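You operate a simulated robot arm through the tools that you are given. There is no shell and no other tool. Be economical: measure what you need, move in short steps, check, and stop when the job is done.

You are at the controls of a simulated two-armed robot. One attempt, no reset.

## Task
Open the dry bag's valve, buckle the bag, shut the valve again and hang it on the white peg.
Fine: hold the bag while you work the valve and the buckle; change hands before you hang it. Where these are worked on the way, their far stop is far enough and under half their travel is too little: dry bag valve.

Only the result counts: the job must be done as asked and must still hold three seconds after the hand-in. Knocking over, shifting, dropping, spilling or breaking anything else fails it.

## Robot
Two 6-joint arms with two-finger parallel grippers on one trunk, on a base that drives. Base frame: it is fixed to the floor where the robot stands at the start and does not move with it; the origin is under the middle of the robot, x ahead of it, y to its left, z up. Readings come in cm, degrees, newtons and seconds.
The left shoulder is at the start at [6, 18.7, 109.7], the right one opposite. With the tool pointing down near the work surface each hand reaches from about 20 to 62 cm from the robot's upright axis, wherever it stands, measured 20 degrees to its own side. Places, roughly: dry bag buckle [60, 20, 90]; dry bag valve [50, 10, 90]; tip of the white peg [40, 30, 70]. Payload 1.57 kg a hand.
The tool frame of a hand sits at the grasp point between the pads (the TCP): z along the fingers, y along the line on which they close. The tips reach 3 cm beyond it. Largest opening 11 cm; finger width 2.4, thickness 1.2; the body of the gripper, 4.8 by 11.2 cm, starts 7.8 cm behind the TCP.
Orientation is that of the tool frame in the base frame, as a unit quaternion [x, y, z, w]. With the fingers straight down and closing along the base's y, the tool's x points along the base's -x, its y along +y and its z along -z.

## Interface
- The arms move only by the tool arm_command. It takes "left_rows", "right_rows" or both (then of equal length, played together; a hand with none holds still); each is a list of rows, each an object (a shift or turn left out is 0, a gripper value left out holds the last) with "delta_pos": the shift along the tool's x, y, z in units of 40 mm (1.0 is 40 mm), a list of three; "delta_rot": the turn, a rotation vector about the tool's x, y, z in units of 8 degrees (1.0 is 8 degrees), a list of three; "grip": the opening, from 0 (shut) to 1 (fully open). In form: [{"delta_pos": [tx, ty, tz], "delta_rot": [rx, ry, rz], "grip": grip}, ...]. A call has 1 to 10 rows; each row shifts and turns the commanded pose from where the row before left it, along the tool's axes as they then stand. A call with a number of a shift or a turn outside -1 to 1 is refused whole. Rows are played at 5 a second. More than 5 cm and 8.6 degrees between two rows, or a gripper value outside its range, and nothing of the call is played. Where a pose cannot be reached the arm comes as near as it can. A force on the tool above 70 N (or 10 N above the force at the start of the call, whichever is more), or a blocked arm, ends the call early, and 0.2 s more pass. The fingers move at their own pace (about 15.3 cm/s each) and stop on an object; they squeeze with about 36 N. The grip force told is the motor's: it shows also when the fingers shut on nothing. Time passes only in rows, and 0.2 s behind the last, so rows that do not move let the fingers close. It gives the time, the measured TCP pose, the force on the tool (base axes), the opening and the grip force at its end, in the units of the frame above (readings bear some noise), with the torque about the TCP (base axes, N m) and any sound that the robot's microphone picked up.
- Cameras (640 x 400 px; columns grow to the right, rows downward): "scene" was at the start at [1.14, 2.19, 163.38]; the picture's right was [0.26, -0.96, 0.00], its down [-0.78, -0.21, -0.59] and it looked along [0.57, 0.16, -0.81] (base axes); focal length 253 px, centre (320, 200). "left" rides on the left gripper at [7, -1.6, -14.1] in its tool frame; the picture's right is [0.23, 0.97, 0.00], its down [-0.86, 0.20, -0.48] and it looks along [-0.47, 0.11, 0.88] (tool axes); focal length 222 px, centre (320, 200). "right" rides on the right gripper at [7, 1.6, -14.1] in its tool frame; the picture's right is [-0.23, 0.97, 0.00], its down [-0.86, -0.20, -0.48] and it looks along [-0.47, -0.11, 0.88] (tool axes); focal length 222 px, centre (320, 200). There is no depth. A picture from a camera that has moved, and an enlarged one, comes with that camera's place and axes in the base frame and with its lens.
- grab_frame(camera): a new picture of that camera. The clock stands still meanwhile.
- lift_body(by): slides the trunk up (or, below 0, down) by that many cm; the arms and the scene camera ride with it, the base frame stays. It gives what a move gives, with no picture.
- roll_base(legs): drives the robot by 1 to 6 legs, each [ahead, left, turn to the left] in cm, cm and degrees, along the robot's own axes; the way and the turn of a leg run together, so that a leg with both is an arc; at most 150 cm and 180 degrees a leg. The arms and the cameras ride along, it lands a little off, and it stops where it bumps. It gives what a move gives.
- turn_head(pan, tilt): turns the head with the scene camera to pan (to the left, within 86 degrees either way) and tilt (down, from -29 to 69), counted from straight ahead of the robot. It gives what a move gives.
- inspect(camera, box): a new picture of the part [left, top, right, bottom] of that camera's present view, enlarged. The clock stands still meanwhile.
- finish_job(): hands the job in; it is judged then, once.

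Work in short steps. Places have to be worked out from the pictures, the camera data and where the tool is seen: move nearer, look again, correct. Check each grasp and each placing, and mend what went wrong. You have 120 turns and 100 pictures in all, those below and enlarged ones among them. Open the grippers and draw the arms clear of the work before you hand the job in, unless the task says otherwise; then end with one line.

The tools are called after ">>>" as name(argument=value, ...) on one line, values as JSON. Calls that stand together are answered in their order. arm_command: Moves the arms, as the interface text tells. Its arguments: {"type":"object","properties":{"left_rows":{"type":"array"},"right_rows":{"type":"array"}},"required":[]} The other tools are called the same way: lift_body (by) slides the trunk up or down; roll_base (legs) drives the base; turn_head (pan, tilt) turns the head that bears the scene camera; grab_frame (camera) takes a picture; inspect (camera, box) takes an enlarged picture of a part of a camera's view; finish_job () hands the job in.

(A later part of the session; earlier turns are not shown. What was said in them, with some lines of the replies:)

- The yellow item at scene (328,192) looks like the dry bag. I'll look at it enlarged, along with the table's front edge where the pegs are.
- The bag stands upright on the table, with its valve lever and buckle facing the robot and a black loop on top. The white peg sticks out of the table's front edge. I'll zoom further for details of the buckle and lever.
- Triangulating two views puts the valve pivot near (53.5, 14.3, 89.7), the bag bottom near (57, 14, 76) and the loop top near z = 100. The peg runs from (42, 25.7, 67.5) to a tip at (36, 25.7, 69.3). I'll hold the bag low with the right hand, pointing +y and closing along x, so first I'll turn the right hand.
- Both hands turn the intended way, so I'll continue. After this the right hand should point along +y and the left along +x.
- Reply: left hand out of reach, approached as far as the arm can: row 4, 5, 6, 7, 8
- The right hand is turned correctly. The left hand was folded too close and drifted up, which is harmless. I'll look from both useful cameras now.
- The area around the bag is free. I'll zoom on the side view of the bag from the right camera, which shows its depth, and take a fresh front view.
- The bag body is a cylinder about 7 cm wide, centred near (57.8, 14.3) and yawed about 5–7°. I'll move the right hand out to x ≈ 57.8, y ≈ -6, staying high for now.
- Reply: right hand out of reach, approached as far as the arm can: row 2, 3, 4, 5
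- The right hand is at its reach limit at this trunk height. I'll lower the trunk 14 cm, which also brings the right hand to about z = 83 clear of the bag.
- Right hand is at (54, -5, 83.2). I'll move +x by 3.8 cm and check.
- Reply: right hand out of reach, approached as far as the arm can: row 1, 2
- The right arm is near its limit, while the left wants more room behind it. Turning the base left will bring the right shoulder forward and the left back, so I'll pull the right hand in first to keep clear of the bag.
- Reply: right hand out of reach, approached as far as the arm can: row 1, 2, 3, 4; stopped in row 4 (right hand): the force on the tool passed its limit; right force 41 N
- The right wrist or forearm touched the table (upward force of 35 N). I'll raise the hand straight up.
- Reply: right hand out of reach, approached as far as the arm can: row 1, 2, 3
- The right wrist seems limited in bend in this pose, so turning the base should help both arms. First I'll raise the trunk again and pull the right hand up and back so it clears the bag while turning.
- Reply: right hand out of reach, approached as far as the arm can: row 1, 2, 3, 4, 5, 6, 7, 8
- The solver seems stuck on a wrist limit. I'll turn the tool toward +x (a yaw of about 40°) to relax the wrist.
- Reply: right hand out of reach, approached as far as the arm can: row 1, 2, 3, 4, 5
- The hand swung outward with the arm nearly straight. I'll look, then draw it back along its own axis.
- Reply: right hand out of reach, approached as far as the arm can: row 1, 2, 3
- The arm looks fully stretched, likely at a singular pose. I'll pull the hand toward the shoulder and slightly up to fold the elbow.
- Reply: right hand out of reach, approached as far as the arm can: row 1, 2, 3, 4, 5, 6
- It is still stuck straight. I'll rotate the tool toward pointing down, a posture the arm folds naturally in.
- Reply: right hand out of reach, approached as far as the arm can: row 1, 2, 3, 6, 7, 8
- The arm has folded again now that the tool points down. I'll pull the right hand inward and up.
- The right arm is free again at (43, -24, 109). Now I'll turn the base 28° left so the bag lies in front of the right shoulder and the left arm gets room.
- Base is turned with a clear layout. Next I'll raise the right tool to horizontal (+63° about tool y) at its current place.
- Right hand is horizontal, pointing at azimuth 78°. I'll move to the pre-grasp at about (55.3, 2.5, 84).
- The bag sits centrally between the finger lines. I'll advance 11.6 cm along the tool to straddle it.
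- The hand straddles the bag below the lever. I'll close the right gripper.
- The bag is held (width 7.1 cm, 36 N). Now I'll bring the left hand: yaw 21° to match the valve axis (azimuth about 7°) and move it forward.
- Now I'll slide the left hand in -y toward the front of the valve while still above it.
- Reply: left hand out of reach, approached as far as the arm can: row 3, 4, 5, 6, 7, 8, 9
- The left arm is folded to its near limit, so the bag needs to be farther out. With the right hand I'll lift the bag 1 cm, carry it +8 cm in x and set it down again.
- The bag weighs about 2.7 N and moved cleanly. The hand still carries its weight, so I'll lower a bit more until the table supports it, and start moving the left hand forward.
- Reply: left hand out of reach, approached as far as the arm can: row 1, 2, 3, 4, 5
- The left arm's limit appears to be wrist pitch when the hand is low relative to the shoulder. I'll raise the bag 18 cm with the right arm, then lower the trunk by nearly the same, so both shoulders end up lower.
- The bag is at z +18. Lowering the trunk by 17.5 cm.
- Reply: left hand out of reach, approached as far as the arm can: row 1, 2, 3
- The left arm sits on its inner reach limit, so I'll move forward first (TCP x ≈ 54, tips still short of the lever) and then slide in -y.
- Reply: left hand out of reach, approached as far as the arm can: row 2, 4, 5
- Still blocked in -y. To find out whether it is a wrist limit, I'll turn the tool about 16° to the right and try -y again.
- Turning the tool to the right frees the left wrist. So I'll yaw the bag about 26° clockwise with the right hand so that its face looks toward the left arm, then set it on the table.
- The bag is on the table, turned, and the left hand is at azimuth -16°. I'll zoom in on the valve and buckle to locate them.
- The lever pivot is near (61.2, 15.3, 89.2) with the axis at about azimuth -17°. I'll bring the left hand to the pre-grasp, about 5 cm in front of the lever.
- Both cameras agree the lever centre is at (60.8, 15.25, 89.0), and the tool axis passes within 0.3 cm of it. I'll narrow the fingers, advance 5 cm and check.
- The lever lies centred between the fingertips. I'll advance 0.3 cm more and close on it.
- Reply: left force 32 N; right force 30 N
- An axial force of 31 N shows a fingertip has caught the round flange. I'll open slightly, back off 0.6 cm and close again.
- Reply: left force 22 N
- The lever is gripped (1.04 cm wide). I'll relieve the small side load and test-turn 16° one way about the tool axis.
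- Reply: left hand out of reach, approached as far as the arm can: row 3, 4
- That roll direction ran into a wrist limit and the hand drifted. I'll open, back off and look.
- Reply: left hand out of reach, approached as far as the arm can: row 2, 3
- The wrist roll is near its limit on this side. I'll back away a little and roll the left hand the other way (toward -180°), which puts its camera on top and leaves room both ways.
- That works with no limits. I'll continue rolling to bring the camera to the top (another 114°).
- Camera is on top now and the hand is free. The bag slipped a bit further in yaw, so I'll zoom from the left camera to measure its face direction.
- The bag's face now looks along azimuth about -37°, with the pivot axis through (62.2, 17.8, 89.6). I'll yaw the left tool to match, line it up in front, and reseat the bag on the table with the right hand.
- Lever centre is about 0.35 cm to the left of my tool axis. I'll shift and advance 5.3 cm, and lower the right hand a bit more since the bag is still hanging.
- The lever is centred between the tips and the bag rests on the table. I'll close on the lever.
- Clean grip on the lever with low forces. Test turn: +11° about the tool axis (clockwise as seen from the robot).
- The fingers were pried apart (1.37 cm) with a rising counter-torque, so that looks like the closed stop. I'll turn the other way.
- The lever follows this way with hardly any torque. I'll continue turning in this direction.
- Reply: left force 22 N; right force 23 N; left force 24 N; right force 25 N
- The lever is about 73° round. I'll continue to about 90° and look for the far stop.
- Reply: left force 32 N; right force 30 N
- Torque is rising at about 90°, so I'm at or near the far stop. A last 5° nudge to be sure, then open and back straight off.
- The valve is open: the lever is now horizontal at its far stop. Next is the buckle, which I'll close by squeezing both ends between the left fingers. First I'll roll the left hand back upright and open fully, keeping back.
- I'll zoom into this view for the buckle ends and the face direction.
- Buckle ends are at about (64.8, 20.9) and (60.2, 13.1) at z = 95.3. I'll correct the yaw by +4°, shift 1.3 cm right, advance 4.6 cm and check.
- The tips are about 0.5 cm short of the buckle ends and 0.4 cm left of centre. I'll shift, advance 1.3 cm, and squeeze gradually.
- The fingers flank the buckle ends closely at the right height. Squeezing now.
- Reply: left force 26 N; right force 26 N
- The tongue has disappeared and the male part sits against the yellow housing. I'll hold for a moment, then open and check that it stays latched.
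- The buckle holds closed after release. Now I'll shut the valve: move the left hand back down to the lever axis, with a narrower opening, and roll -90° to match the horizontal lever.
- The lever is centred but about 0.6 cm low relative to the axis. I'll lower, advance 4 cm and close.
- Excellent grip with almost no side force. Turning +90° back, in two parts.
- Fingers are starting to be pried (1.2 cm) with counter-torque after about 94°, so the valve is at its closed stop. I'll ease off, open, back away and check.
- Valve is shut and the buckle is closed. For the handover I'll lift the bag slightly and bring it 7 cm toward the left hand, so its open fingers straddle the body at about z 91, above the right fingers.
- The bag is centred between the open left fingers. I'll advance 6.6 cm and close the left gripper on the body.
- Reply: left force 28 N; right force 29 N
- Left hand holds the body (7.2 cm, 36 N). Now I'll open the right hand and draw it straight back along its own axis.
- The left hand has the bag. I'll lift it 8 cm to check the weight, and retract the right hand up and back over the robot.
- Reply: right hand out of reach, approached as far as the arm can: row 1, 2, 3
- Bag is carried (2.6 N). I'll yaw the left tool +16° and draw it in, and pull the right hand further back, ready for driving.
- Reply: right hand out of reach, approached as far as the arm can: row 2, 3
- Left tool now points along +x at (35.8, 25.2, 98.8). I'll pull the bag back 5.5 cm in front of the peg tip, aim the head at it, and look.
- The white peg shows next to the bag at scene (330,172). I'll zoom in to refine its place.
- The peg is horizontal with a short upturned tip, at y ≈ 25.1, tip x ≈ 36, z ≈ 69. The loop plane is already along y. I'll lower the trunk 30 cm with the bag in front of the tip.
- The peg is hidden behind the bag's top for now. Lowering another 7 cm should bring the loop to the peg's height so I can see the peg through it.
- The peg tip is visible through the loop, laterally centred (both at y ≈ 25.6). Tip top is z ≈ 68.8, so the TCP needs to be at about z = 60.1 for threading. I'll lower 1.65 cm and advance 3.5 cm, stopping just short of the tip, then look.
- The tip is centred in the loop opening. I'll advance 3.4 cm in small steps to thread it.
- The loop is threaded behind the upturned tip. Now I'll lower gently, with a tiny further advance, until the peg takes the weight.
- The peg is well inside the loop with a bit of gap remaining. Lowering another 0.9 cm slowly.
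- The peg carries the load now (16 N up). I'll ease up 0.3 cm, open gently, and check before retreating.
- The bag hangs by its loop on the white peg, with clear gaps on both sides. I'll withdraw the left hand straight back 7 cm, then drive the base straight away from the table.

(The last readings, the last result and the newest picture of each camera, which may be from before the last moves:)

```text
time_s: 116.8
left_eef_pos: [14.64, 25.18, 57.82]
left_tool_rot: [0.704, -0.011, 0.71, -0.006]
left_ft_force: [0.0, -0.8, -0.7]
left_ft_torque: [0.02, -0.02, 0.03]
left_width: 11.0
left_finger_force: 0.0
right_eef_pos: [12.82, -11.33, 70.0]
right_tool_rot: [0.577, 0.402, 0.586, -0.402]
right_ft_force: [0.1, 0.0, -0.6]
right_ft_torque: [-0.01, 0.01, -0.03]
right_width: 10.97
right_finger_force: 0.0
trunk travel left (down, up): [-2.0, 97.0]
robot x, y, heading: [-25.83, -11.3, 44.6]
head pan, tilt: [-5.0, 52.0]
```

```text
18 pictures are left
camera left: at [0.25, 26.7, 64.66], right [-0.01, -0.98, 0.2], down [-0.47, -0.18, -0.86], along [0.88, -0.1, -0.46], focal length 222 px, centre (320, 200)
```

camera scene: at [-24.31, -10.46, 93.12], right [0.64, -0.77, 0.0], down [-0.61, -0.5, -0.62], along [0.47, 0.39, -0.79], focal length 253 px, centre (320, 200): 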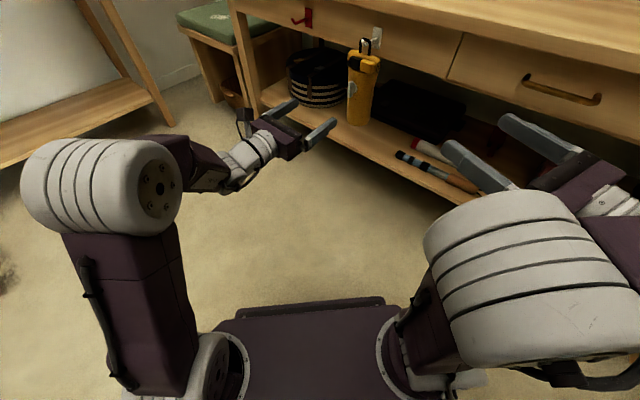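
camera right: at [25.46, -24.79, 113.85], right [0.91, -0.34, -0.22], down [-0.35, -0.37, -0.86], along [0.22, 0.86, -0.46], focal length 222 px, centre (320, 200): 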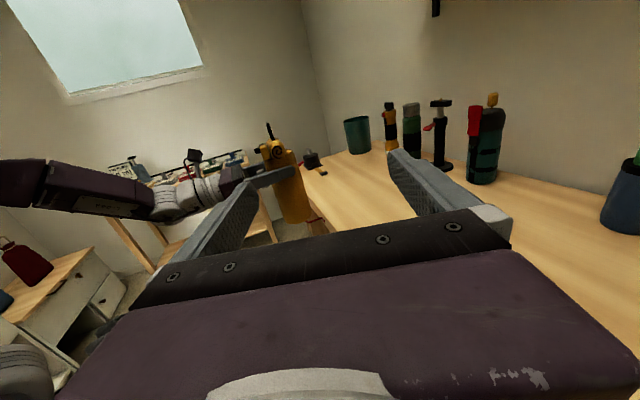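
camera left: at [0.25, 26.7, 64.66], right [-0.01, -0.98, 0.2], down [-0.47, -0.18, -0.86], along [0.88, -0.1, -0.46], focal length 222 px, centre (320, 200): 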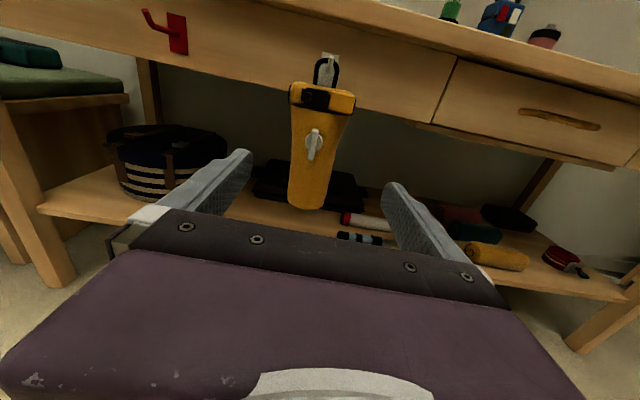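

Both arms are clear. One enlarged look to confirm the buckle, valve and loop before handing in.

>>> inspect(camera="left", box=[270, 50, 382, 120])

>>> inspect(camera="left", box=[260, 110, 372, 180])

```text
5.71 times, centred on (326, 85) of left
camera zoom: at [0.25, 26.7, 64.66], right [-0.01, -0.98, 0.2], down [-0.47, -0.18, -0.86], along [0.88, -0.1, -0.46], focal length 1269 px, centre (286, 857)
```

zoom: 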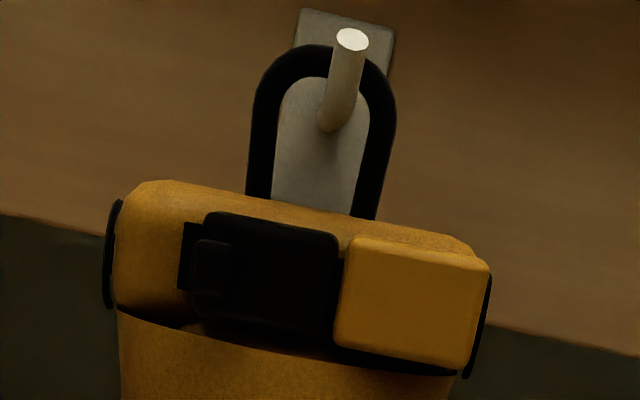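

```text
5.71 times, centred on (316, 145) of left
camera zoom: at [0.25, 26.7, 64.66], right [-0.01, -0.98, 0.2], down [-0.47, -0.18, -0.86], along [0.88, -0.1, -0.46], focal length 1269 px, centre (343, 514)
```

zoom: 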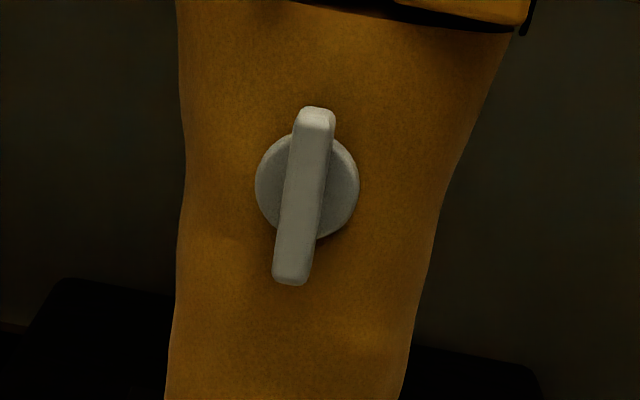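

The loop hangs on the white peg, the buckle is closed, the lever is back in its shut position, and both hands are open and clear. Handing in.

>>> finish_job()

```text
The job is handed in.
```

The dry bag is hanging by its loop on the white peg. I opened its valve to the far stop, closed the buckle, turned the valve back to its shut stop, and passed the bag from the right hand to the left before hanging it.
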